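You operate a simulated robot arm through the tools that you are given. There is no shell and no other tool.

You run a simulated robot arm. Do the job below in one go: nothing can be reset, and whatever is moved stays where it is left.

JOB
Put some things from the top of the gauge bench away. At the end: the silver setting block from the top of the gauge bench is in the white drawer; the blue filter holder from the top of the gauge bench is in the white drawer; the white filter holder from the top of the gauge bench is in the white drawer; whatever was shut is shut again. Leave all else as you found it, and nothing knocked over (what rides in a drawer may roll over).

It is judged by the outcome, as a careful person would: the job done as asked, and still so three seconds after it is handed in. It fails if anything else is knocked over, pushed out of place, dropped, spilled or broken.

ROBOT AND FRAMES
A 6-joint arm with a two-finger gripper, fixed in place. Base frame: the origin is on the floor under the middle of its stand, x ahead of it, y to its left, z up. Lengths are in m, angles in rad, forces in N, time in s.
With the tool pointing down near the work surface it reaches from about 0.14 to 0.68 m from the base axis. Its first joint turns from -1.152 to 1.152 rad. Payload 2.45 kg.
The tool frame sits at the grasp point between the pads (the TCP): z along the fingers, y along the line on which they close. The tips reach 0.03 m beyond it. The gripper opens to 0.106 m; its body begins 0.079 m behind the TCP.
Orientation is told as [roll, pitch, yaw] about the base's x, y, z axes, in that order, counted from this pose: with the fingers straight down and closing along the base's y, the tool's x points along the base's -x, its y along +y and its z along -z.

CONTROLS
- The arm moves only by the tool jog_arm. Its argument "motion" is one flat list of numbers, 7 for each row, row after row: the opening in per cent of the stroke, from 0 (shut) to 100 (fully open), then the shift along the tool's x, y, z in m, then the turn, a rotation vector about the tool's x, y, z in rad. In form: [gripper, tx, ty, tz, ax, ay, az, gripper, tx, ty, tz, ax, ay, az, ...]. A call has 1 to 20 rows; each row is the pose to reach, as a shift and turn from the pose commanded when the call began, along the tool's axes at that moment. A row lasts 0.2 s, in which the tool goes at most 0.05 m and 0.15 rad; a call with a longer step from one row to the next is refused whole, and so is a gripper value outside its range. A pose out of reach is approached as far as the arm can. The call stops where the force on the tool passes 40 N (or 10 N more than at its start, if that is more) or the arm is blocked; 0.2 s more then pass. The fingers move at their own pace (about 0.153 m/s each) and stop on an object; they squeeze with about 33 N. The grip force told is the motor's: it shows also when the fingers shut on nothing. Time passes only in rows, and 0.2 s behind the last, so rows that repeat a pose let the fingers close. It gives the time, the measured TCP pose, the force on the tool (base axes), the opening and the grip force at its end, in the units of the frame above (readings bear some noise), with the torque about the TCP (base axes, N m) and any sound that the robot's microphone picked up.
- Cameras (640 x 400 px; columns grow to the right, rows downward): "scene" is fixed at [0.0384, 0.4069, 1.3865]; the picture's right is [-0.88, -0.47, 0.00], its down [-0.33, 0.62, -0.72] and it looks along [0.33, -0.63, -0.70] (base axes); focal length 339 px, centre (320, 200). "wrist" rides on the gripper at [0.076, -0.002, -0.106] in the tool frame; the picture's right is [0.02, 1.00, 0.00], its down [-0.78, 0.02, -0.62] and it looks along [-0.62, 0.01, 0.78] (tool axes); focal length 247 px, centre (320, 200). There is no depth. A picture from a camera that has moved, and an enlarged one, comes with that camera's place and axes in the base frame and with its lens.
- get_image(camera): a new picture of that camera. It takes no simulated time.
- close_up(camera, box): a new picture of the part [left, top, right, bottom] of that camera's present view, enlarged. It takes no simulated time.
- finish_job(): hands the job in; it is judged then, once.

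Nothing tells you positions but the pictures and the camera data. Unless the task says otherwise, let go and move clear before handing in.

The tools are called after ">>>" as name(argument=value, ...) on one line, values as JSON. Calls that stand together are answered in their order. jog_arm: Moves the arm, as the interface text tells. Its arguments: {"type":"object","properties":{"motion":{"type":"array"}},"required":["motion"]} The other tools are called the same way: get_image (camera) takes a picture; close_up (camera, box) takes an enlarged picture of a part of a camera's view; finish_job () hands the job in.

At the start:

```text
t: 0.0
ee_pos: [0.3571, 0.0815, 1.1109]
orientation: [0.003, 0.001, 0.001]
ft_force: [0.4, -0.6, -0.3]
moment: [-0.02, 0.02, 0.01]
gripper_width: 0.1061
grip_force: 0.0
```

scene: 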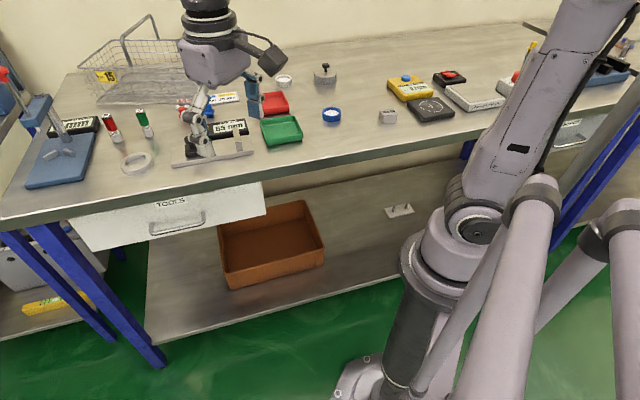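
wrist: 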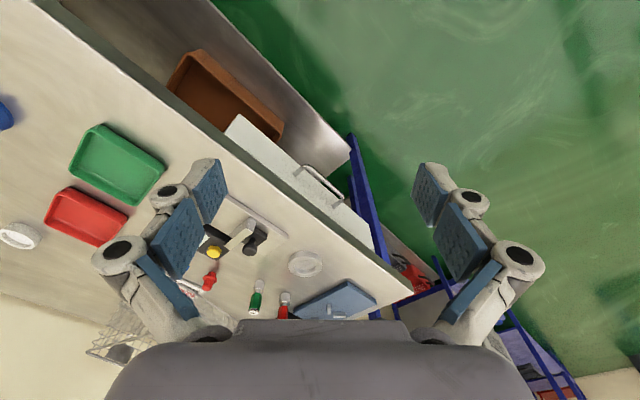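

I see a bench with many items, a white drawer marked "TOOLS" under the bench top, and several round and block-shaped things. I'll take enlarged pictures first to identify the silver setting block and the blue and white filter holders.

>>> close_up(camera="scene", box=[0, 50, 320, 250])

>>> close_up(camera="scene", box=[240, 40, 480, 190])

>>> close_up(camera="scene", box=[440, 0, 640, 125])

>>> get_image(camera="wrist")

```text
2.00 times, centred on (160, 150) of scene
camera zoom: at [0.0384, 0.4069, 1.3865], right [-0.88, -0.47, 0.0], down [-0.33, 0.62, -0.72], along [0.33, -0.63, -0.7], focal length 678 px, centre (640, 300)
```

zoom: 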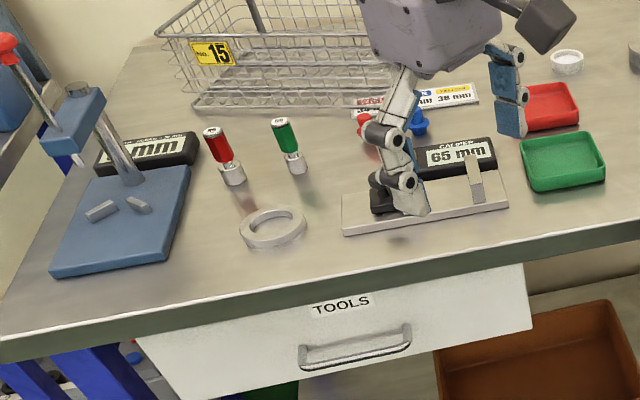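

```text
2.67 times, centred on (360, 115) of scene
camera zoom: at [0.0384, 0.4069, 1.3865], right [-0.88, -0.47, 0.0], down [-0.33, 0.62, -0.72], along [0.33, -0.63, -0.7], focal length 904 px, centre (213, 427)
```

zoom: 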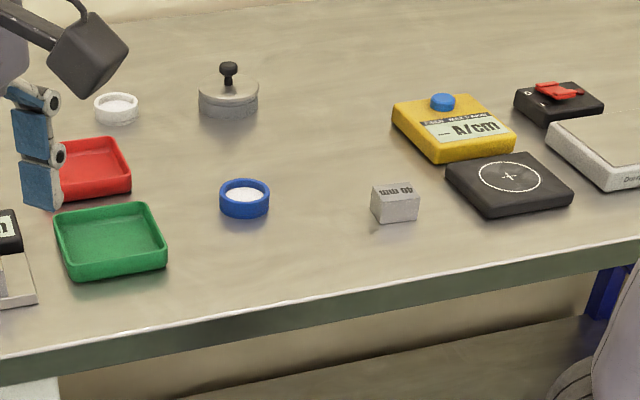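

```text
3.20 times, centred on (540, 62) of scene
camera zoom: at [0.0384, 0.4069, 1.3865], right [-0.88, -0.47, 0.0], down [-0.33, 0.62, -0.72], along [0.33, -0.63, -0.7], focal length 1084 px, centre (-384, 640)
```

zoom: 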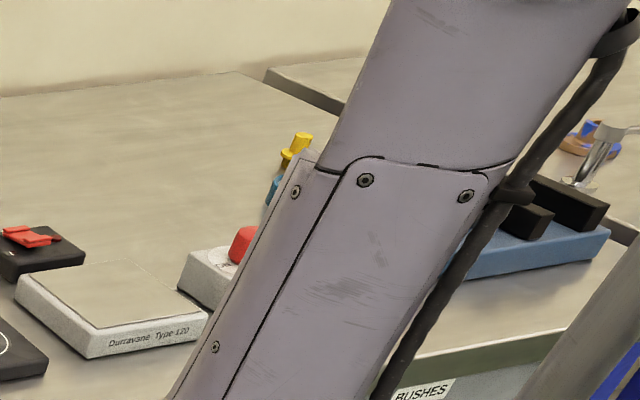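

```text
taken
camera wrist: at [0.2809, 0.0807, 1.2177], right [-0.02, 1.0, 0.0], down [0.78, 0.02, 0.62], along [0.62, 0.01, -0.78], focal length 247 px, centre (320, 200)
```

wrist: 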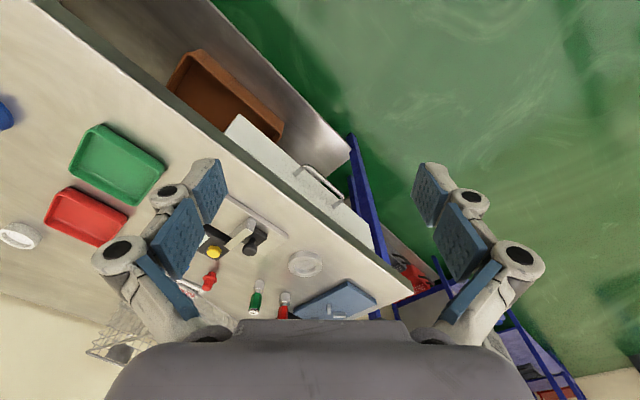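

The silver "40 mm" block is at roughly (0.26, -0.40), the blue holder near (0.40, -0.34) and the white holder near (0.6, -0.43). The bench edge runs about 45° to the base axes. The TOOLS drawer handle looks to be near (0.56, 0.11, 0.82), so I'll turn the gripper square to the drawer and look closer.

>>> jog_arm(motion=[100, -0.01, 0.013, 0.01, 0, 0, -0.131, 100, -0.02, 0.026, 0.02, 0, 0, -0.262, 100, -0.03, 0.039, 0.03, 0, 0, -0.393, 100, -0.04, 0.052, 0.04, 0, 0, -0.524, 100, -0.05, 0.065, 0.05, 0, 0, -0.655, 100, -0.06, 0.078, 0.06, 0, 0, -0.785])

```text
t: 1.4
ee_pos: [0.418, 0.1604, 1.051]
orientation: [0.0, -0.001, 0.787]
ft_force: [-0.3, -0.2, -0.6]
moment: [-0.01, 0.02, 0.0]
gripper_width: 0.1059
grip_force: 0.1
```

The yaw went as planned; the gripper is now square to the bench edge. Next I'll tilt it toward the drawer face and look at the handle.

>>> jog_arm(motion=[100, -0.008, 0.001, 0.01, 0.131, 0, 0, 100, -0.016, 0.002, 0.02, 0.262, 0, 0, 100, -0.024, 0.003, 0.03, 0.393, 0, 0, 100, -0.032, 0.004, 0.04, 0.524, 0, 0, 100, -0.04, 0.005, 0.05, 0.655, 0, 0, 100, -0.05, 0.006, 0.06, 0.785, 0, 0])

>>> get_image(camera="wrist")

>>> get_image(camera="scene")

```text
t: 2.8
ee_pos: [0.4498, 0.2012, 0.9923]
orientation: [-0.786, -0.004, 0.785]
ft_force: [0.3, 0.8, -0.3]
moment: [-0.01, 0.0, -0.03]
gripper_width: 0.106
grip_force: 0.0
```

```text
taken
camera wrist: at [0.3419, 0.1981, 1.0673], right [-0.51, 0.49, -0.71], down [0.23, 0.87, 0.43], along [0.83, 0.05, -0.56], focal length 247 px, centre (320, 200)
```

wrist: 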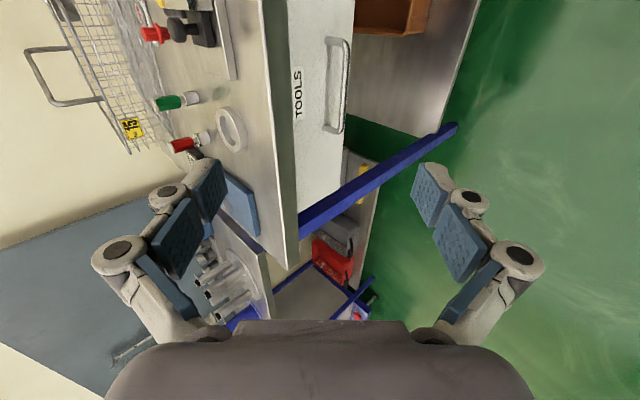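

```text
taken
```

scene: 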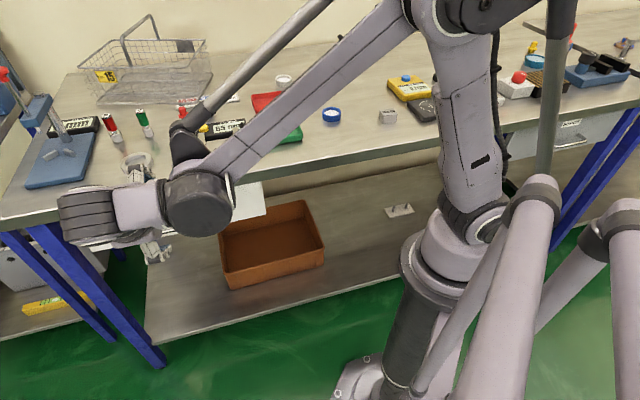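

The handle bar is visible in the wrist view, running along the bench edge on the drawer face. I'll enlarge both views to place it precisely.

>>> close_up(camera="wrist", box=[230, 0, 390, 160])

>>> close_up(camera="wrist", box=[240, 100, 400, 260])

```text
2.50 times, centred on (310, 80) of wrist
camera zoom: at [0.3419, 0.1981, 1.0673], right [-0.51, 0.49, -0.71], down [0.23, 0.87, 0.43], along [0.83, 0.05, -0.56], focal length 617 px, centre (345, 500)
```

zoom: 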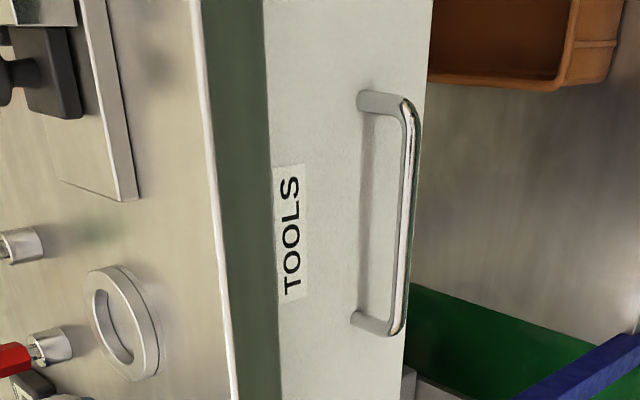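

```text
2.50 times, centred on (320, 180) of wrist
camera zoom: at [0.3419, 0.1981, 1.0673], right [-0.51, 0.49, -0.71], down [0.23, 0.87, 0.43], along [0.83, 0.05, -0.56], focal length 617 px, centre (320, 250)
```

zoom: 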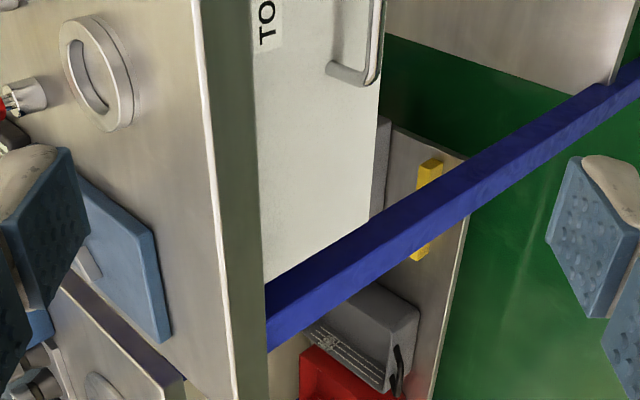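

Triangulating puts the handle bar's centre near (0.583, 0.097, 0.777), standing about 33 mm off the face. I'll tip the gripper closer to horizontal and go down in front of the drawer for a closer look.

>>> jog_arm(motion=[100, -0.004, 0.02, 0.029, 0.109, 0, 0, 100, -0.009, 0.04, 0.058, 0.218, 0, 0, 100, -0.013, 0.061, 0.087, 0.327, 0, 0, 100, -0.018, 0.0815, 0.1165, 0.436, 0, 0])

>>> get_image(camera="wrist")

>>> get_image(camera="scene")

```text
t: 3.8
ee_pos: [0.4798, 0.1947, 0.8522]
orientation: [-1.224, -0.002, 0.785]
ft_force: [0.0, -0.4, 0.6]
moment: [-0.03, -0.01, -0.04]
gripper_width: 0.1059
grip_force: 0.1
```

```text
taken
camera wrist: at [0.3544, 0.211, 0.8889], right [-0.25, 0.23, -0.94], down [0.14, 0.97, 0.2], along [0.96, -0.08, -0.28], focal length 247 px, centre (320, 200)
```

wrist: 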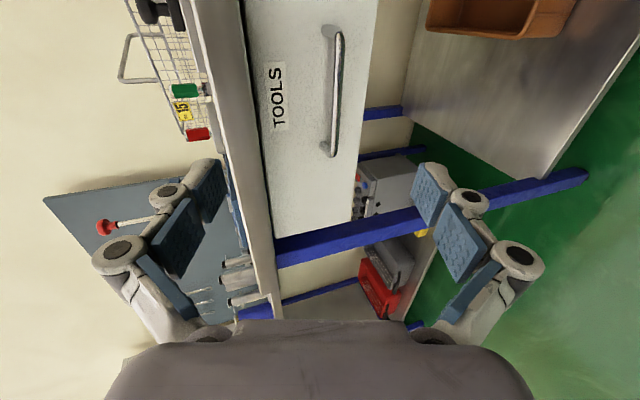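

```text
taken
```

scene: 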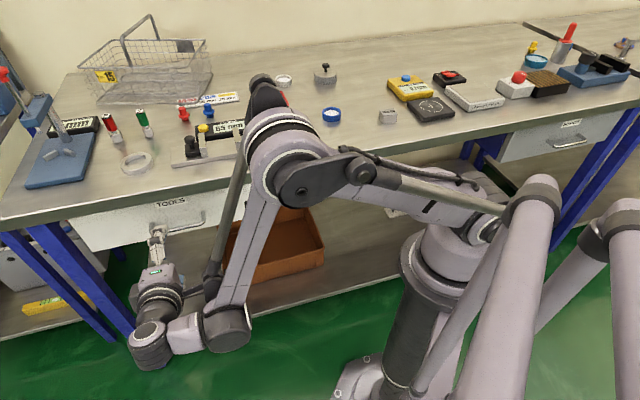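

The gripper now points at the drawer face and the handle bar is clear in view. I'll enlarge the wrist view to fix its position.

>>> close_up(camera="wrist", box=[210, 0, 410, 125])

>>> close_up(camera="wrist", box=[210, 90, 410, 215])

>>> close_up(camera="scene", box=[60, 170, 300, 320])

```text
3.20 times, centred on (310, 62) of wrist
camera zoom: at [0.3544, 0.211, 0.8889], right [-0.25, 0.23, -0.94], down [0.14, 0.97, 0.2], along [0.96, -0.08, -0.28], focal length 790 px, centre (352, 640)
```

zoom: 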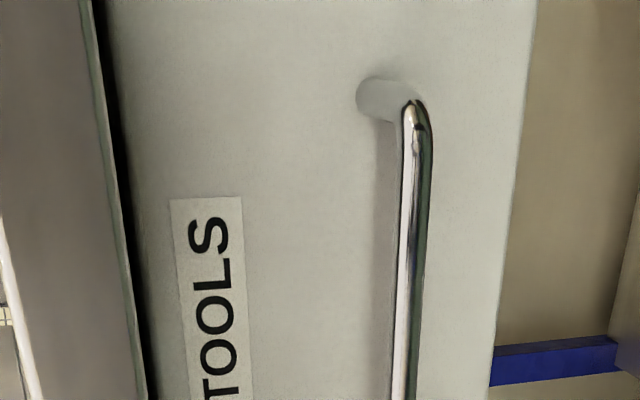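

```text
3.20 times, centred on (310, 152) of wrist
camera zoom: at [0.3544, 0.211, 0.8889], right [-0.25, 0.23, -0.94], down [0.14, 0.97, 0.2], along [0.96, -0.08, -0.28], focal length 790 px, centre (352, 352)
```

zoom: 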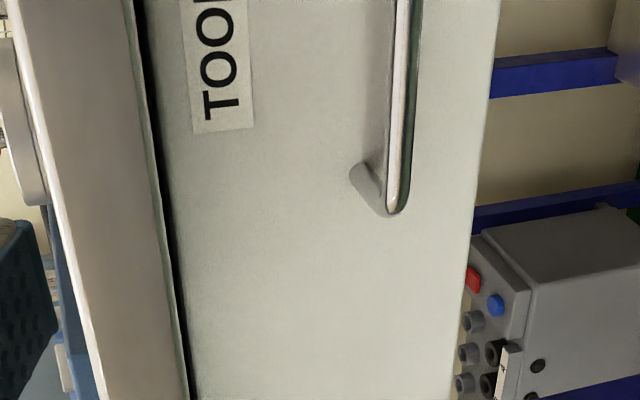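

```text
2.67 times, centred on (180, 245) of scene
camera zoom: at [0.0384, 0.4069, 1.3865], right [-0.88, -0.47, 0.0], down [-0.33, 0.62, -0.72], along [0.33, -0.63, -0.7], focal length 904 px, centre (693, 80)
```

zoom: 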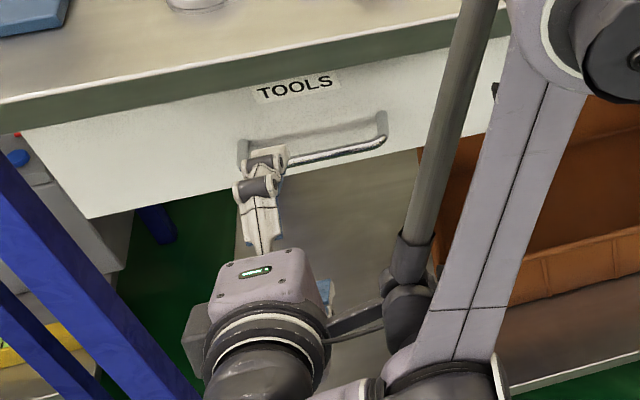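

From two wrist views the bar's centre comes out at about (0.579, 0.098, 0.784). I'll narrow the opening, line up on the bar and stop short to check.

>>> jog_arm(motion=[50, -0.001, 0.008, 0.03, 0, 0, 0, 50, -0.002, 0.017, 0.06, 0, 0, 0, 50, -0.002, 0.017, 0.075, 0, 0, 0])

>>> get_image(camera="wrist")

>>> close_up(camera="scene", box=[60, 170, 300, 320])

```text
t: 4.6
ee_pos: [0.5266, 0.1509, 0.8112]
orientation: [-1.219, -0.001, 0.787]
ft_force: [0.0, -0.1, 0.3]
moment: [-0.02, -0.02, 0.0]
gripper_width: 0.0533
grip_force: 0.1
```

```text
taken
camera wrist: at [0.4021, 0.1671, 0.8479], right [-0.26, 0.23, -0.94], down [0.14, 0.97, 0.2], along [0.96, -0.08, -0.28], focal length 247 px, centre (320, 200)
```

wrist: 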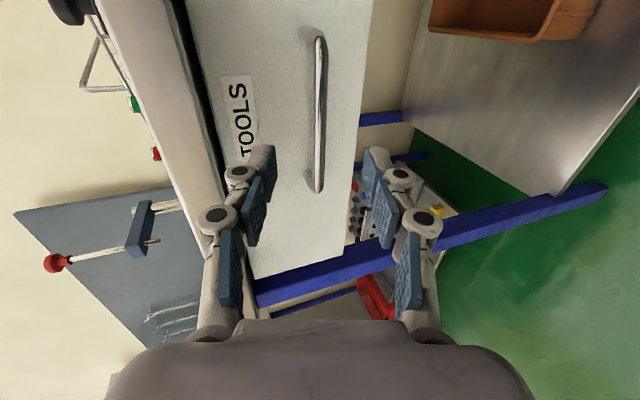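

```text
2.67 times, centred on (180, 245) of scene
camera zoom: at [0.0383, 0.4069, 1.3865], right [-0.88, -0.47, 0.0], down [-0.33, 0.62, -0.72], along [0.33, -0.63, -0.7], focal length 904 px, centre (693, 80)
```

zoom: 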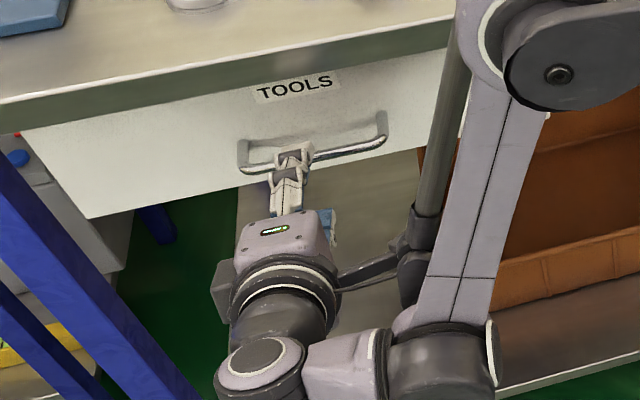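

The bar is centred between the fingers. I'll move forward so it sits between the pads, then close on it.

>>> jog_arm(motion=[50, 0, -0.001, 0.025, 0, 0, 0, 50, 0, -0.002, 0.05, 0, 0, 0, 50, 0, -0.002, 0.062, 0, 0, 0])

>>> get_image(camera="wrist")

```text
t: 5.4
ee_pos: [0.5679, 0.1085, 0.7902]
orientation: [-1.22, 0.0, 0.784]
ft_force: [0.1, -0.5, -0.1]
moment: [0.03, 0.02, -0.02]
gripper_width: 0.0528
grip_force: 0.1
```

```text
taken
camera wrist: at [0.4436, 0.1259, 0.8283], right [-0.26, 0.23, -0.94], down [0.14, 0.97, 0.2], along [0.96, -0.08, -0.28], focal length 247 px, centre (320, 200)
```

wrist: 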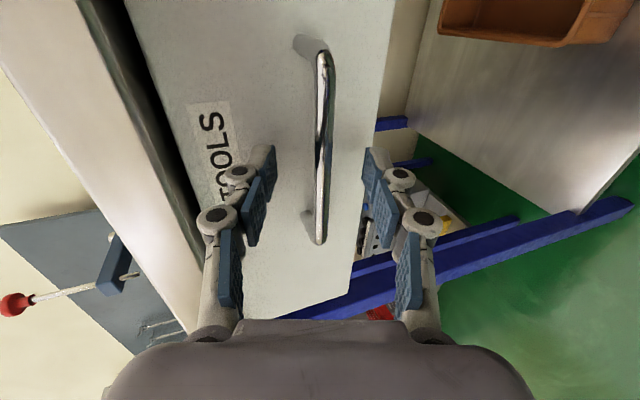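

The bar lies between the pads. Now I close on it.

>>> jog_arm(motion=[0, 0, 0, 0, 0, 0, 0, 0, 0, 0, 0, 0, 0, 0, 0, 0, 0, 0, 0, 0, 0])

>>> get_image(camera="wrist")

```text
t: 6.2
ee_pos: [0.5673, 0.1104, 0.7905]
orientation: [-1.219, -0.002, 0.784]
ft_force: [-1.6, 0.3, -14.3]
moment: [0.23, 0.07, 0.13]
gripper_width: 0.0089
grip_force: 36.6
```

```text
taken
camera wrist: at [0.4434, 0.1262, 0.8276], right [-0.26, 0.23, -0.94], down [0.14, 0.97, 0.2], along [0.96, -0.08, -0.28], focal length 247 px, centre (320, 200)
```

wrist: 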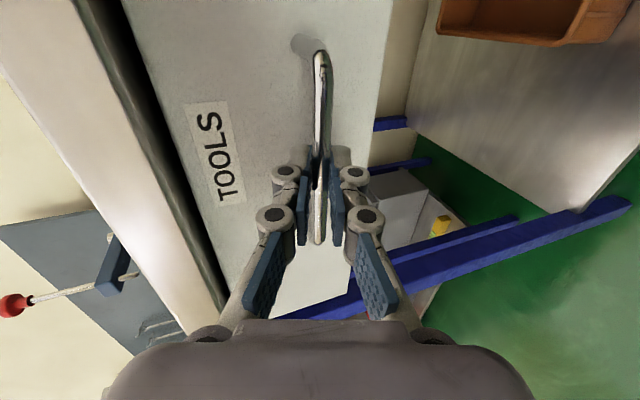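

The fingers hold the 9 mm bar. I'll pull gently outward along the drawer's direction, with a first short pull to check it runs freely.

>>> jog_arm(motion=[0, 0, 0.004, -0.008, 0, 0, 0, 0, 0, 0.008, -0.019, 0, 0, 0, 0, 0, 0.012, -0.03, 0, 0, 0, 0, 0, 0.016, -0.041, 0, 0, 0, 0, 0, 0.0195, -0.052, 0, 0, 0])

>>> get_image(camera="wrist")

>>> get_image(camera="scene")

```text
t: 7.4
ee_pos: [0.5282, 0.1496, 0.7891]
orientation: [-1.218, -0.001, 0.784]
ft_force: [-3.3, -4.5, -16.9]
moment: [0.13, 0.13, -0.15]
gripper_width: 0.0088
grip_force: 36.5
```

```text
taken
camera wrist: at [0.404, 0.1658, 0.8278], right [-0.26, 0.23, -0.94], down [0.14, 0.97, 0.2], along [0.96, -0.08, -0.28], focal length 247 px, centre (320, 200)
```

wrist: 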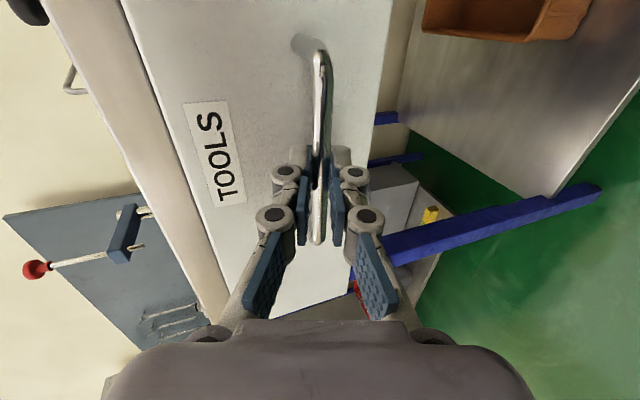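

```text
taken
```

scene: 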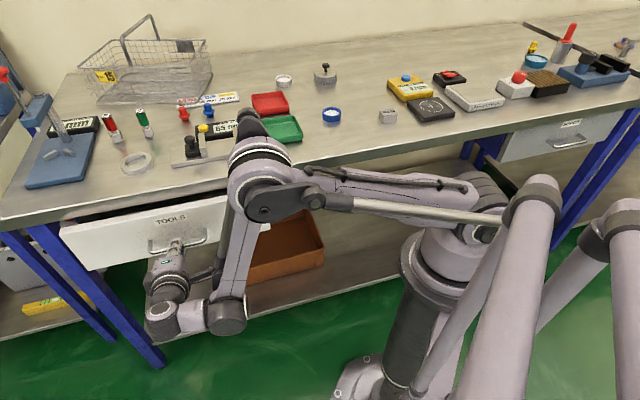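

The drawer slides freely. I'll keep pulling in the same direction.

>>> jog_arm(motion=[0, 0.001, 0.0065, -0.011, 0, 0, 0, 0, 0.001, 0.012, -0.024, 0, 0, 0, 0, 0.001, 0.017, -0.037, 0, 0, 0, 0, 0.001, 0.022, -0.051, 0, 0, 0, 0, 0.001, 0.027, -0.065, 0, 0, 0, 0, 0.001, 0.0325, -0.079, 0, 0, 0, 0, 0.001, 0.038, -0.094, 0, 0, 0, 0, 0.001, 0.043, -0.108, 0, 0, 0, 0, 0.001, 0.0485, -0.122, 0, 0, 0, 0, 0.001, 0.0535, -0.136, 0, 0, 0])

>>> get_image(camera="wrist")

>>> get_image(camera="scene")

```text
t: 9.6
ee_pos: [0.4259, 0.2515, 0.7886]
orientation: [-1.233, -0.005, 0.786]
ft_force: [11.4, 10.0, 31.1]
moment: [-0.26, -0.33, 0.18]
gripper_width: 0.0089
grip_force: 36.6
```

```text
taken
camera wrist: at [0.3006, 0.2682, 0.8255], right [-0.25, 0.22, -0.94], down [0.13, 0.97, 0.19], along [0.96, -0.08, -0.27], focal length 247 px, centre (320, 200)
```

wrist: 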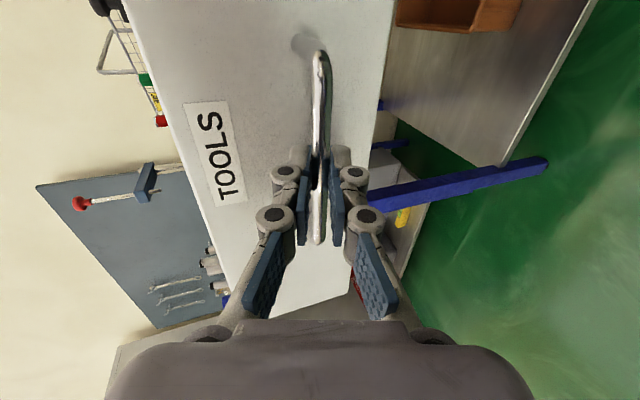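

```text
taken
```

scene: 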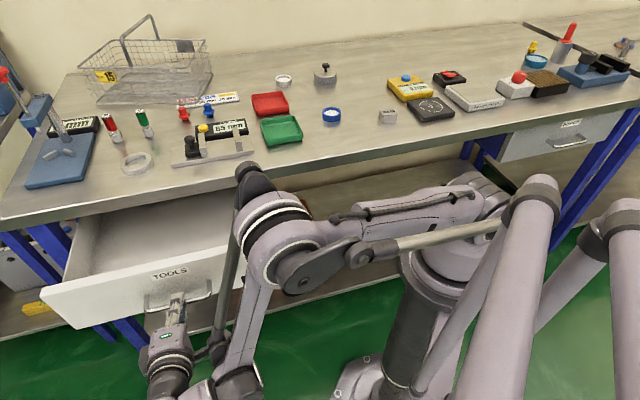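

The drawer is open about 0.20 m. The arm is pressing down slightly on the handle, so I'll ease that off and pull a little further for more room.

>>> jog_arm(motion=[0, -0.001, -0.0024, -0.0008, 0, 0, 0, 0, -0.001, 0.001, -0.01, 0, 0, 0, 0, -0.001, 0.0045, -0.0195, 0, 0, 0, 0, -0.001, 0.008, -0.029, 0, 0, 0, 0, -0.001, 0.0115, -0.0385, 0, 0, 0])

>>> get_image(camera="scene")

```text
t: 10.8
ee_pos: [0.3975, 0.2813, 0.7889]
orientation: [-1.222, -0.001, 0.785]
ft_force: [6.9, 5.2, 13.8]
moment: [-0.13, -0.16, -0.09]
gripper_width: 0.009
grip_force: 36.9
```

```text
taken
```

scene: 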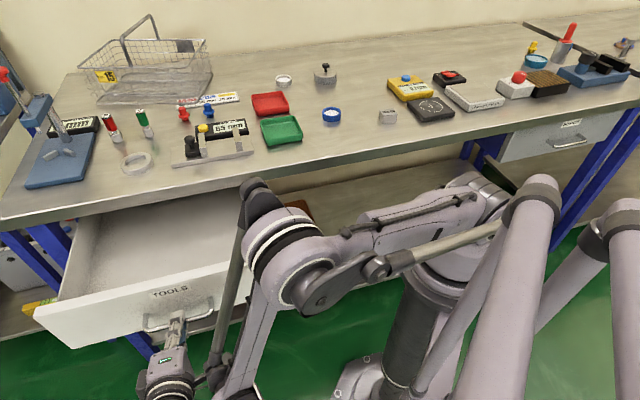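

The drawer is now open about 0.24 m and nothing else has moved. I'll relax the grip, back off the handle and rise.

>>> jog_arm(motion=[0, -0.0007, -0.001, -0.0004, 0, 0, 0, 45, -0.0007, -0.001, -0.0004, 0, 0, 0, 45, -0.0007, -0.001, -0.0004, 0, 0, 0])

>>> close_up(camera="scene", box=[20, 170, 300, 345])

>>> get_image(camera="wrist")

```text
t: 11.6
ee_pos: [0.3977, 0.281, 0.79]
orientation: [-1.218, -0.002, 0.783]
ft_force: [-1.0, -0.1, 0.4]
moment: [0.0, 0.0, 0.0]
gripper_width: 0.0477
grip_force: 0.1
```

```text
2.29 times, centred on (160, 258) of scene
camera zoom: at [0.0384, 0.4069, 1.3865], right [-0.88, -0.47, 0.0], down [-0.33, 0.62, -0.72], along [0.33, -0.63, -0.7], focal length 774 px, centre (686, 69)
```

zoom: 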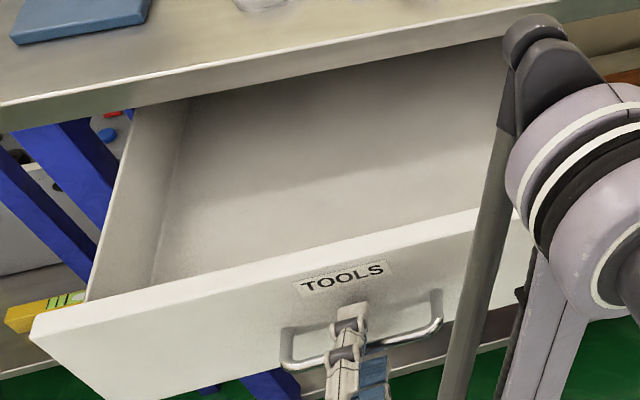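

```text
taken
camera wrist: at [0.273, 0.2971, 0.8276], right [-0.26, 0.23, -0.94], down [0.14, 0.97, 0.2], along [0.96, -0.08, -0.28], focal length 247 px, centre (320, 200)
```

wrist: 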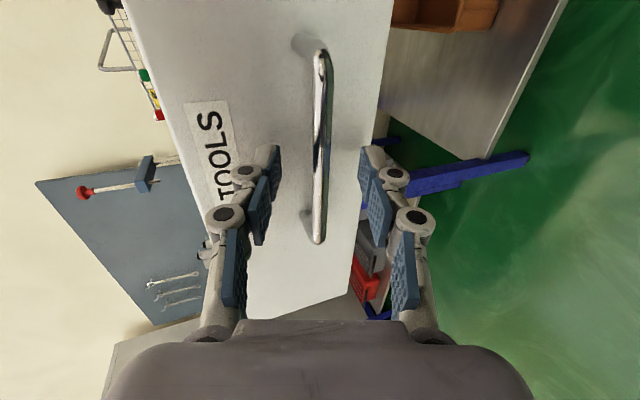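

The fingers are free of the bar and the drawer is empty. I'll back away and rise.

>>> jog_arm(motion=[45, 0, 0, -0.03, 0, 0, 0, 45, 0, 0, -0.06, 0, 0, 0, 45, 0, -0.0376, -0.074, 0, 0, 0, 45, 0, -0.075, -0.087, 0, 0, 0, 45, 0, -0.113, -0.101, 0, 0, 0, 45, 0, -0.15, -0.114, 0, 0, 0, 45, 0, -0.188, -0.128, 0, 0, 0])

>>> get_image(camera="scene")

>>> get_image(camera="wrist")

```text
t: 13.2
ee_pos: [0.3787, 0.3088, 1.011]
orientation: [-1.219, 0.0, 0.785]
ft_force: [-0.7, 1.3, 0.5]
moment: [0.0, 0.01, 0.0]
gripper_width: 0.0478
grip_force: 0.0
out of reach, approached as far as the arm can: row 2, 3, 4, 5, 6, 7
```

```text
taken
```

scene: 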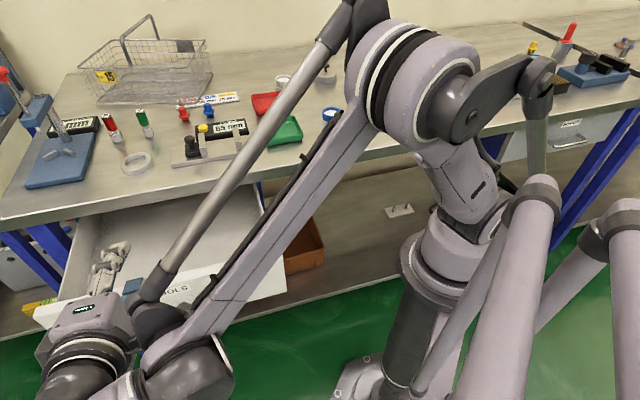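

```text
taken
camera wrist: at [0.2535, 0.3254, 1.0486], right [-0.26, 0.23, -0.94], down [0.14, 0.97, 0.2], along [0.96, -0.08, -0.28], focal length 247 px, centre (320, 200)
```

wrist: 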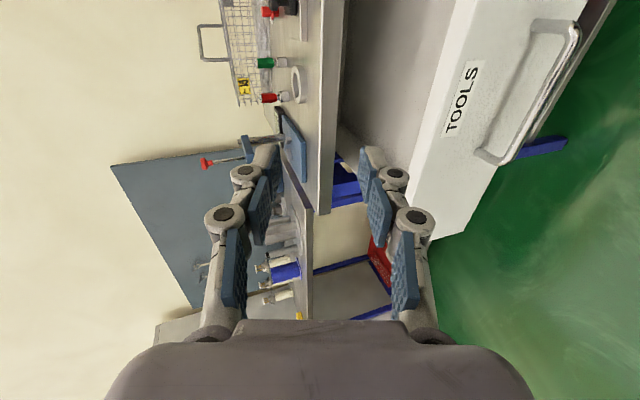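

The arm is clear of the handle and the drawer stands open. I'll bring the gripper back to pointing straight down, above the edge of the bench.

>>> jog_arm(motion=[60, 0.01, -0.015, 0.008, -0.136, 0, 0, 60, 0.02, -0.03, 0.017, -0.271, 0, 0, 60, 0.03, -0.045, 0.026, -0.407, 0, 0, 60, 0.04, -0.06, 0.035, -0.542, 0, 0, 60, 0.05, -0.075, 0.044, -0.678, 0, 0, 60, 0.06, -0.09, 0.053, -0.813, 0, 0, 60, 0.07, -0.105, 0.062, -0.949, 0, 0, 60, 0.08, -0.12, 0.07, -1.084, 0, 0, 60, 0.092, -0.135, 0.079, -1.22, 0, 0])

>>> get_image(camera="wrist")

>>> get_image(camera="scene")

```text
t: 15.2
ee_pos: [0.3997, 0.1599, 1.1112]
orientation: [0.002, -0.001, 0.786]
ft_force: [0.7, -0.3, 0.7]
moment: [0.04, 0.01, -0.01]
gripper_width: 0.0636
grip_force: 0.1
```

```text
taken
camera wrist: at [0.3456, 0.1045, 1.2162], right [-0.72, 0.69, 0.0], down [0.54, 0.56, 0.62], along [0.43, 0.45, -0.78], focal length 247 px, centre (320, 200)
```

wrist: 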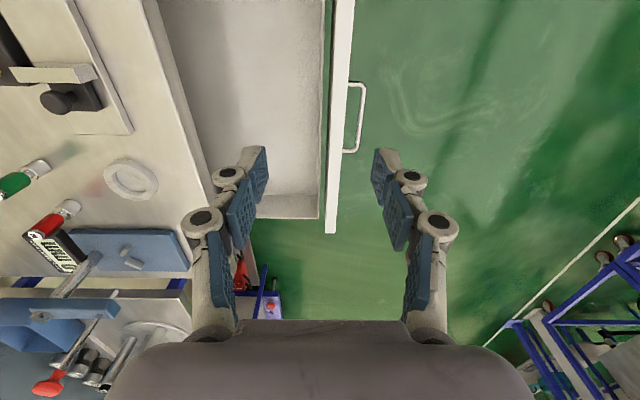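

```text
taken
```

scene: 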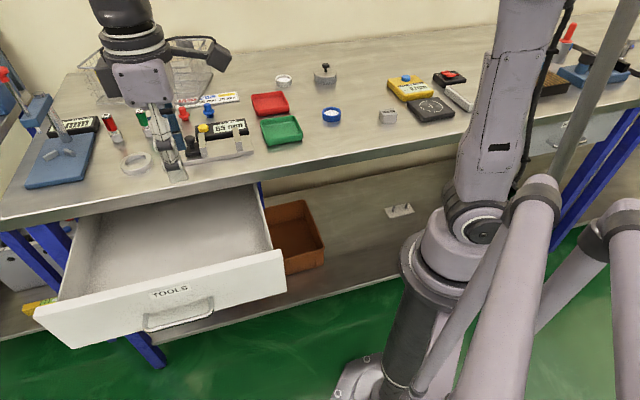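

The drawer is fully visible and empty, and the gripper points down, square with the bench. Now I'll swing over the silver block at about (0.26, -0.40), staying high.

>>> jog_arm(motion=[70, 0.02, -0.0118, 0, 0, 0, 0, 70, 0.055, -0.0324, 0, 0, 0, 0, 70, 0.095, -0.056, 0, 0, 0, 0, 70, 0.135, -0.0796, 0, 0, 0, 0, 70, 0.175, -0.1032, 0, 0, 0, 0, 70, 0.215, -0.1268, 0, 0, 0, 0, 70, 0.255, -0.1504, 0, 0, 0, 0, 70, 0.295, -0.174, 0, 0, 0, 0, 70, 0.335, -0.1976, 0, 0, 0, 0, 70, 0.375, -0.2212, 0, 0, 0, 0, 70, 0.415, -0.2447, 0.01, 0, 0, 0, 70, 0.45, -0.2654, 0.025, 0, 0, 0, 70, 0.48, -0.283, 0.04, 0, 0, 0, 70, 0.495, -0.292, 0.05, 0, 0, 0])

>>> get_image(camera="wrist")

>>> get_image(camera="scene")

```text
t: 18.2
ee_pos: [0.2549, -0.3964, 1.0587]
orientation: [-0.001, -0.002, 0.786]
ft_force: [1.0, 0.3, 0.2]
moment: [0.03, 0.0, 0.0]
gripper_width: 0.0743
grip_force: 0.0
```

```text
taken
camera wrist: at [0.2016, -0.4519, 1.165], right [-0.72, 0.69, 0.0], down [0.54, 0.57, 0.62], along [0.43, 0.45, -0.78], focal length 247 px, centre (320, 200)
```

wrist: 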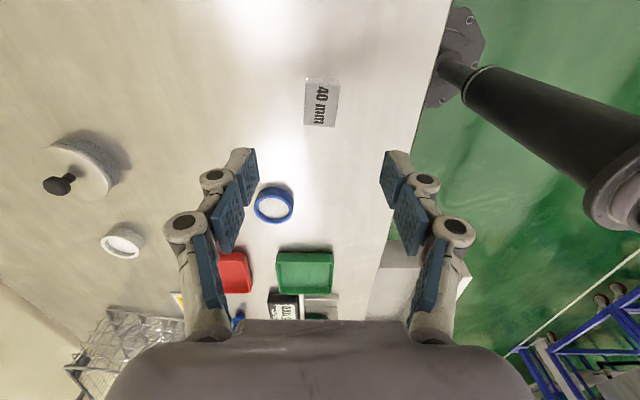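

```text
taken
```

scene: 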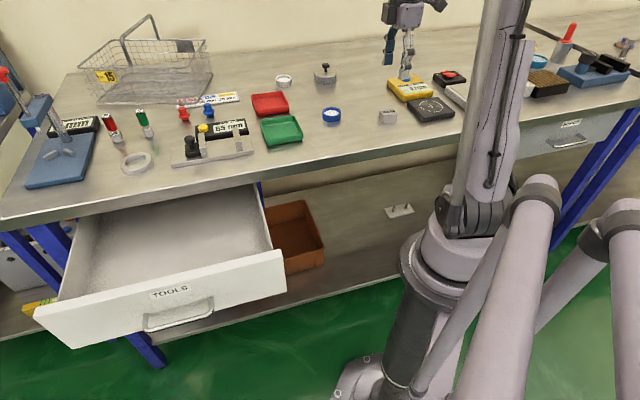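

From here the wrist camera sees the block almost directly below, with the blue and white holders further left. I'll enlarge these to measure them.

>>> close_up(camera="wrist", box=[240, 50, 400, 150])

>>> close_up(camera="wrist", box=[220, 160, 340, 235])

>>> close_up(camera="wrist", box=[20, 120, 212, 280])

>>> close_up(camera="scene", box=[250, 60, 410, 160])

```text
4.00 times, centred on (320, 100) of wrist
camera zoom: at [0.2016, -0.4519, 1.165], right [-0.72, 0.69, 0.0], down [0.54, 0.57, 0.62], along [0.43, 0.45, -0.78], focal length 988 px, centre (320, 600)
```

zoom: 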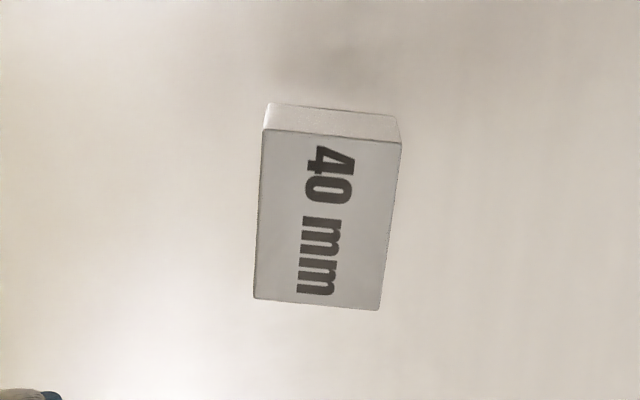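

```text
5.33 times, centred on (280, 198) of wrist
camera zoom: at [0.2016, -0.4519, 1.165], right [-0.72, 0.69, 0.0], down [0.54, 0.57, 0.62], along [0.43, 0.45, -0.78], focal length 1317 px, centre (533, 213)
```

zoom: 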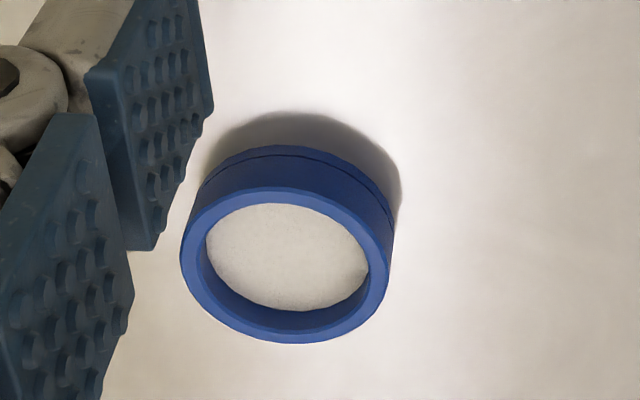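

```text
2.50 times, centred on (116, 200) of wrist
camera zoom: at [0.2016, -0.4519, 1.165], right [-0.72, 0.69, 0.0], down [0.54, 0.57, 0.62], along [0.43, 0.45, -0.78], focal length 617 px, centre (830, 200)
```

zoom: 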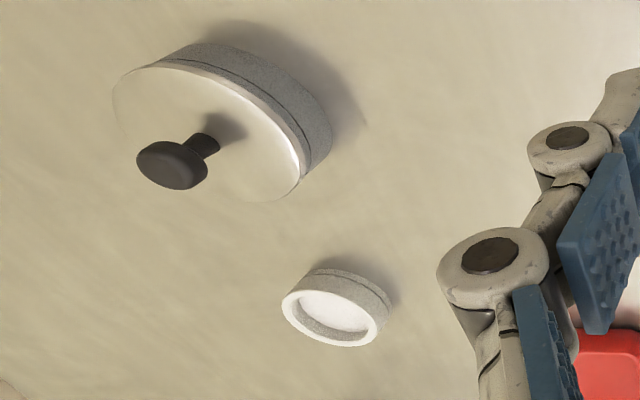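

```text
4.00 times, centred on (330, 110) of scene
camera zoom: at [0.0384, 0.4069, 1.3865], right [-0.88, -0.47, 0.0], down [-0.33, 0.62, -0.72], along [0.33, -0.63, -0.7], focal length 1355 px, centre (280, 560)
```

zoom: 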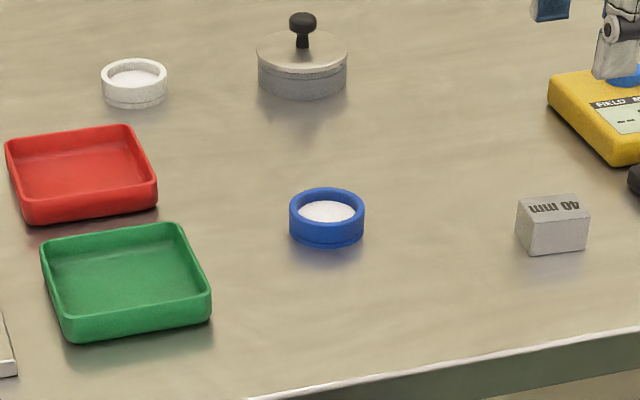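

The block's centre is directly below the tool at (0.255, -0.396), its top is at about z = 0.922, and it measures about 32 × 40 mm. The bench is at z ≈ 0.897. I'll turn slightly to match the block and go down over it.

>>> jog_arm(motion=[65, 0, 0, 0.025, 0, 0, 0.04, 65, 0, 0, 0.055, 0, 0, 0.077, 65, 0, 0, 0.085, 0, 0, 0.077])

>>> get_image(camera="wrist")

>>> close_up(camera="scene", box=[310, 50, 470, 150])

```text
t: 19.0
ee_pos: [0.2531, -0.3965, 0.9749]
orientation: [0.0, -0.001, 0.707]
ft_force: [0.2, -0.5, 0.4]
moment: [-0.01, 0.02, -0.02]
gripper_width: 0.0692
grip_force: 0.1
```

```text
taken
camera wrist: at [0.1968, -0.4479, 1.0795], right [-0.67, 0.75, 0.0], down [0.58, 0.52, 0.62], along [0.46, 0.41, -0.78], focal length 247 px, centre (320, 200)
```

wrist: 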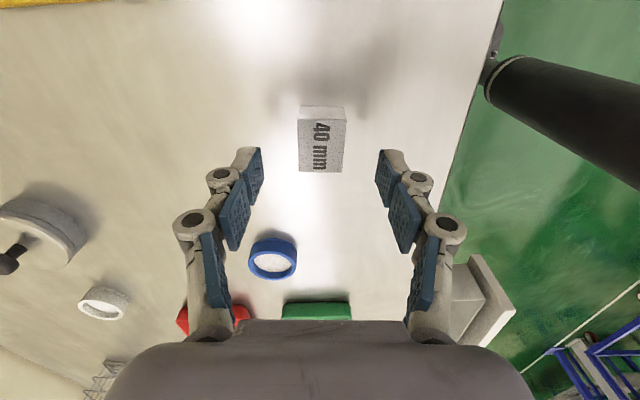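

```text
4.00 times, centred on (390, 100) of scene
camera zoom: at [0.0384, 0.4069, 1.3865], right [-0.88, -0.47, 0.0], down [-0.33, 0.62, -0.72], along [0.33, -0.63, -0.7], focal length 1355 px, centre (40, 600)
```

zoom: 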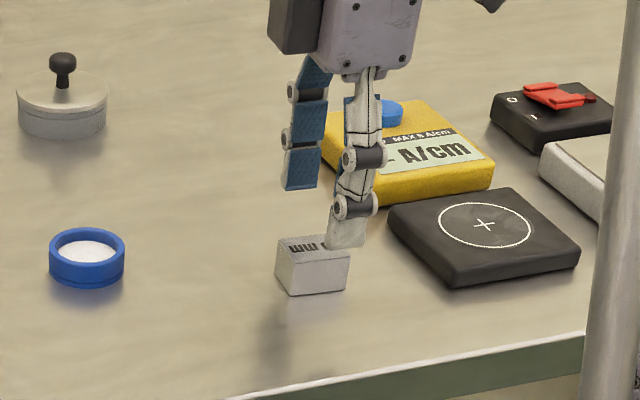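

The block is centred and lined up between the fingers. I'll lower the last part and close.

>>> jog_arm(motion=[65, 0, 0, 0.018, 0, 0, 0, 65, 0, 0, 0.034, 0, 0, 0, 65, 0, 0, 0.044, 0, 0, 0, 65, 0, 0, 0.044, 0, 0, 0, 0, 0, 0, 0.044, 0, 0, 0, 0, 0, 0, 0.044, 0, 0, 0, 0, 0, 0, 0.044, 0, 0, 0])

>>> get_image(camera="wrist")

```text
t: 20.6
ee_pos: [0.2543, -0.3964, 0.9303]
orientation: [0.0, -0.003, 0.706]
ft_force: [-0.8, 0.0, 2.0]
moment: [0.07, 0.04, -0.02]
gripper_width: 0.0312
grip_force: 32.8
```

```text
taken
camera wrist: at [0.1968, -0.4478, 1.0364], right [-0.67, 0.75, 0.0], down [0.58, 0.52, 0.62], along [0.46, 0.41, -0.78], focal length 247 px, centre (320, 200)
```

wrist: 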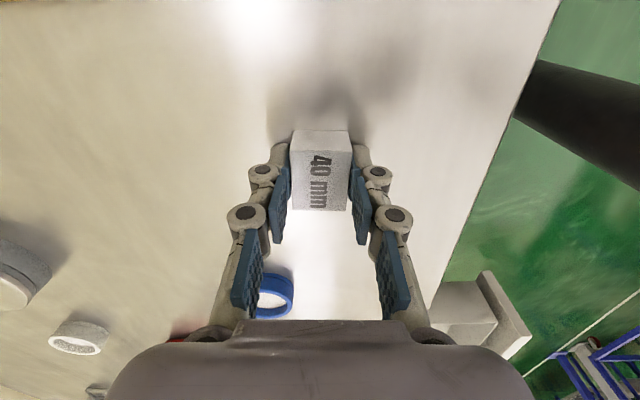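

The silver block is held at 31 mm. I'll lift it straight up and look.

>>> jog_arm(motion=[0, 0, 0, -0.01, 0, 0, 0, 0, 0, 0, -0.03, 0, 0, 0, 0, 0, 0, -0.065, 0, 0, 0, 0, 0, 0, -0.1, 0, 0, 0, 0, 0, 0, -0.135, 0, 0, 0, 0, 0, 0, -0.165, 0, 0, 0, 0, 0, 0, -0.18, 0, 0, 0])

>>> get_image(camera="wrist")

```text
t: 22.2
ee_pos: [0.253, -0.396, 1.1108]
orientation: [0.001, -0.001, 0.708]
ft_force: [0.1, -0.4, -2.8]
moment: [0.01, -0.02, 0.02]
gripper_width: 0.0313
grip_force: 32.7
```

```text
taken
camera wrist: at [0.1966, -0.4482, 1.2169], right [-0.67, 0.75, 0.0], down [0.58, 0.52, 0.62], along [0.46, 0.41, -0.78], focal length 247 px, centre (320, 200)
```

wrist: 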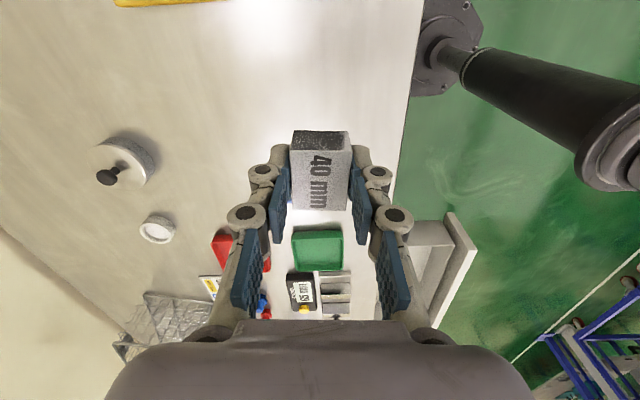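

The block is lifted and hanging straight. I'll carry it at this height to above the open drawer.

>>> jog_arm(motion=[0, -0.02, 0.0105, 0, 0, 0, 0, 0, -0.055, 0.029, 0, 0, 0, -0.01, 0, -0.095, 0.05, 0, 0, 0, -0.02, 0, -0.135, 0.071, 0, 0, 0, -0.03, 0, -0.175, 0.0922, 0, 0, 0, -0.04, 0, -0.215, 0.1132, 0, 0, 0, -0.05, 0, -0.255, 0.1343, 0, 0, 0, -0.06, 0, -0.295, 0.1554, 0, 0, 0, -0.078, 0, -0.335, 0.1764, 0, 0, 0, -0.078, 0, -0.375, 0.1975, 0, 0, 0, -0.078, 0, -0.415, 0.2186, 0, 0, 0, -0.078, 0, -0.45, 0.237, 0, 0, 0, -0.078, 0, -0.473, 0.249, 0, 0, 0, -0.078])

>>> get_image(camera="wrist")

>>> get_image(camera="scene")

```text
t: 25.0
ee_pos: [0.4522, 0.1006, 1.1106]
orientation: [-0.002, -0.001, 0.784]
ft_force: [-0.6, 0.3, -2.8]
moment: [-0.02, 0.03, -0.02]
gripper_width: 0.0313
grip_force: 32.8
```

```text
taken
camera wrist: at [0.3988, 0.0456, 1.2169], right [-0.72, 0.69, 0.0], down [0.54, 0.57, 0.62], along [0.43, 0.45, -0.78], focal length 247 px, centre (320, 200)
```

wrist: 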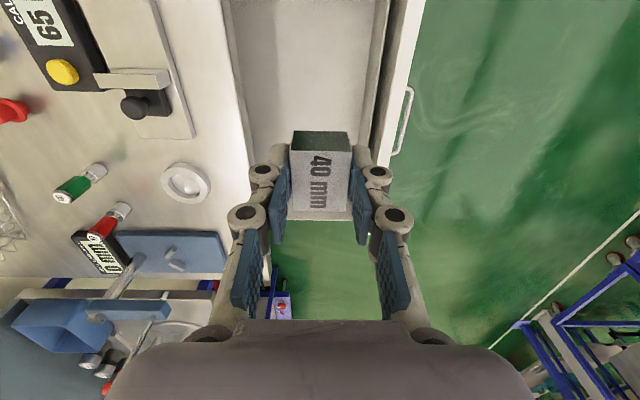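

```text
taken
```

scene: 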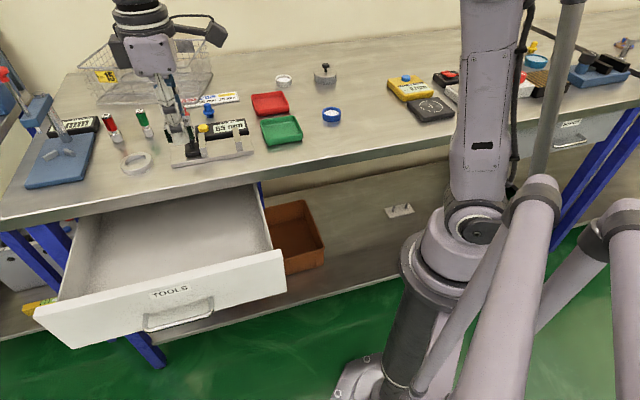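

The block is over the drawer opening. I'll enlarge the view below to check clearances and judge the drawer floor.

>>> close_up(camera="wrist", box=[210, 0, 450, 150])

>>> close_up(camera="scene", box=[20, 170, 300, 345])

```text
2.67 times, centred on (330, 75) of wrist
camera zoom: at [0.3988, 0.0456, 1.2169], right [-0.72, 0.69, 0.0], down [0.54, 0.57, 0.62], along [0.43, 0.45, -0.78], focal length 659 px, centre (293, 533)
```

zoom: 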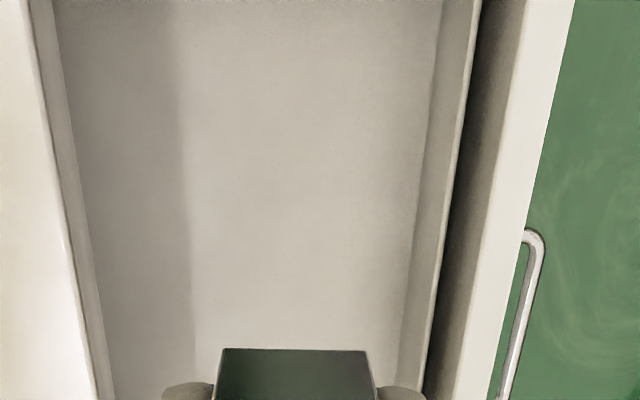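

```text
2.29 times, centred on (160, 258) of scene
camera zoom: at [0.0384, 0.4069, 1.3865], right [-0.88, -0.47, 0.0], down [-0.33, 0.62, -0.72], along [0.33, -0.63, -0.7], focal length 774 px, centre (686, 69)
```

zoom: 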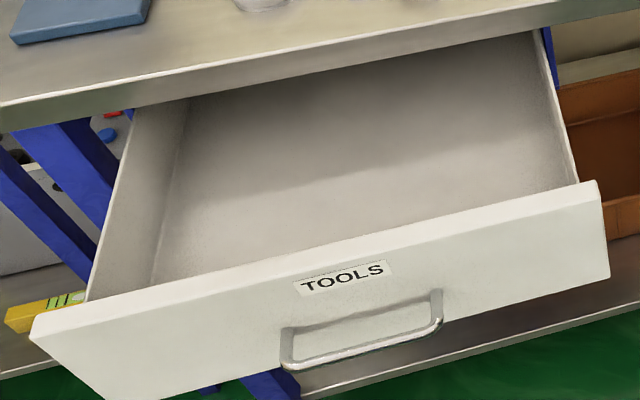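

The drawer floor looks to be at about z = 0.78–0.79, with the box's front wall about 8 cm from the tool's line and the bench edge about 10 cm away. I'll shift a centimetre toward the bench and lower to just above the floor.

>>> jog_arm(motion=[0, 0, -0.005, 0.02, 0, 0, 0, 0, 0, -0.01, 0.055, 0, 0, 0, 0, 0, -0.01, 0.095, 0, 0, 0, 0, 0, -0.01, 0.135, 0, 0, 0, 0, 0, -0.01, 0.175, 0, 0, 0, 0, 0, -0.01, 0.21, 0, 0, 0, 0, 0, -0.01, 0.235, 0, 0, 0, 0, 0, -0.01, 0.25, 0, 0, 0])

>>> get_image(camera="wrist")

>>> get_image(camera="scene")

```text
t: 26.8
ee_pos: [0.4601, 0.0933, 0.8609]
orientation: [-0.003, -0.002, 0.784]
ft_force: [-0.2, 0.1, -3.3]
moment: [0.02, 0.0, -0.04]
gripper_width: 0.0313
grip_force: 32.9
```

```text
taken
camera wrist: at [0.4068, 0.0377, 0.9666], right [-0.72, 0.69, 0.0], down [0.54, 0.57, 0.62], along [0.43, 0.45, -0.78], focal length 247 px, centre (320, 200)
```

wrist: 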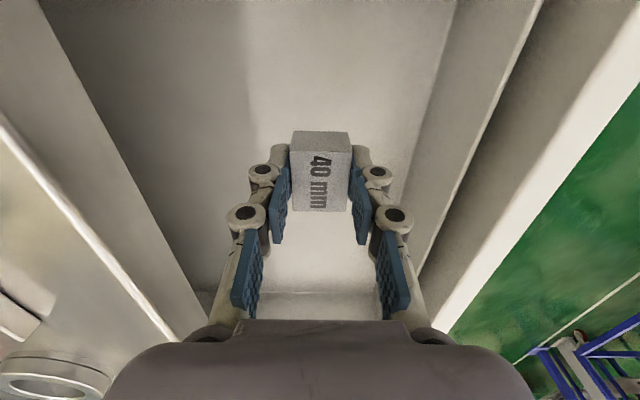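

```text
taken
```

scene: 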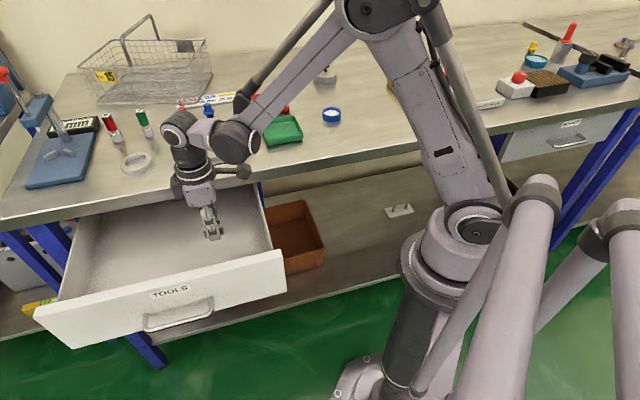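

The block is just above the drawer floor with clear space round the gripper. I'll check how close the wrist joints are to the things on the bench before the last few centimetres.

>>> close_up(camera="scene", box=[140, 80, 300, 260])

>>> close_up(camera="wrist", box=[220, 90, 420, 250])

```text
2.22 times, centred on (220, 170) of scene
camera zoom: at [0.0384, 0.4069, 1.3865], right [-0.88, -0.47, 0.0], down [-0.33, 0.62, -0.72], along [0.33, -0.63, -0.7], focal length 753 px, centre (542, 267)
```

zoom: 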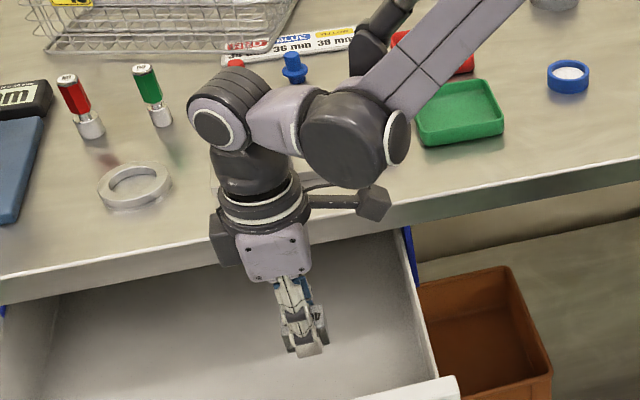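

```text
2.50 times, centred on (320, 170) of wrist
camera zoom: at [0.4068, 0.0377, 0.9666], right [-0.72, 0.69, 0.0], down [0.54, 0.57, 0.62], along [0.43, 0.45, -0.78], focal length 617 px, centre (320, 275)
```

zoom: 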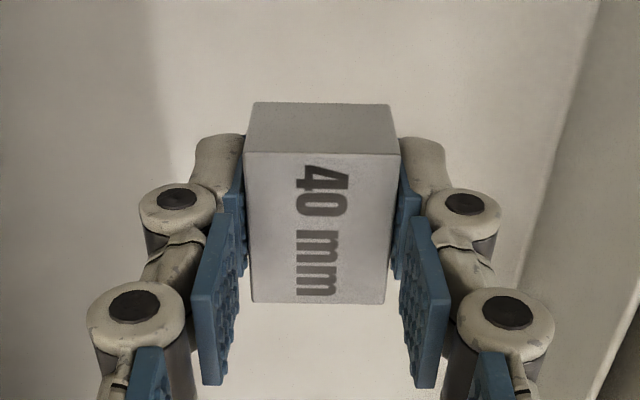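

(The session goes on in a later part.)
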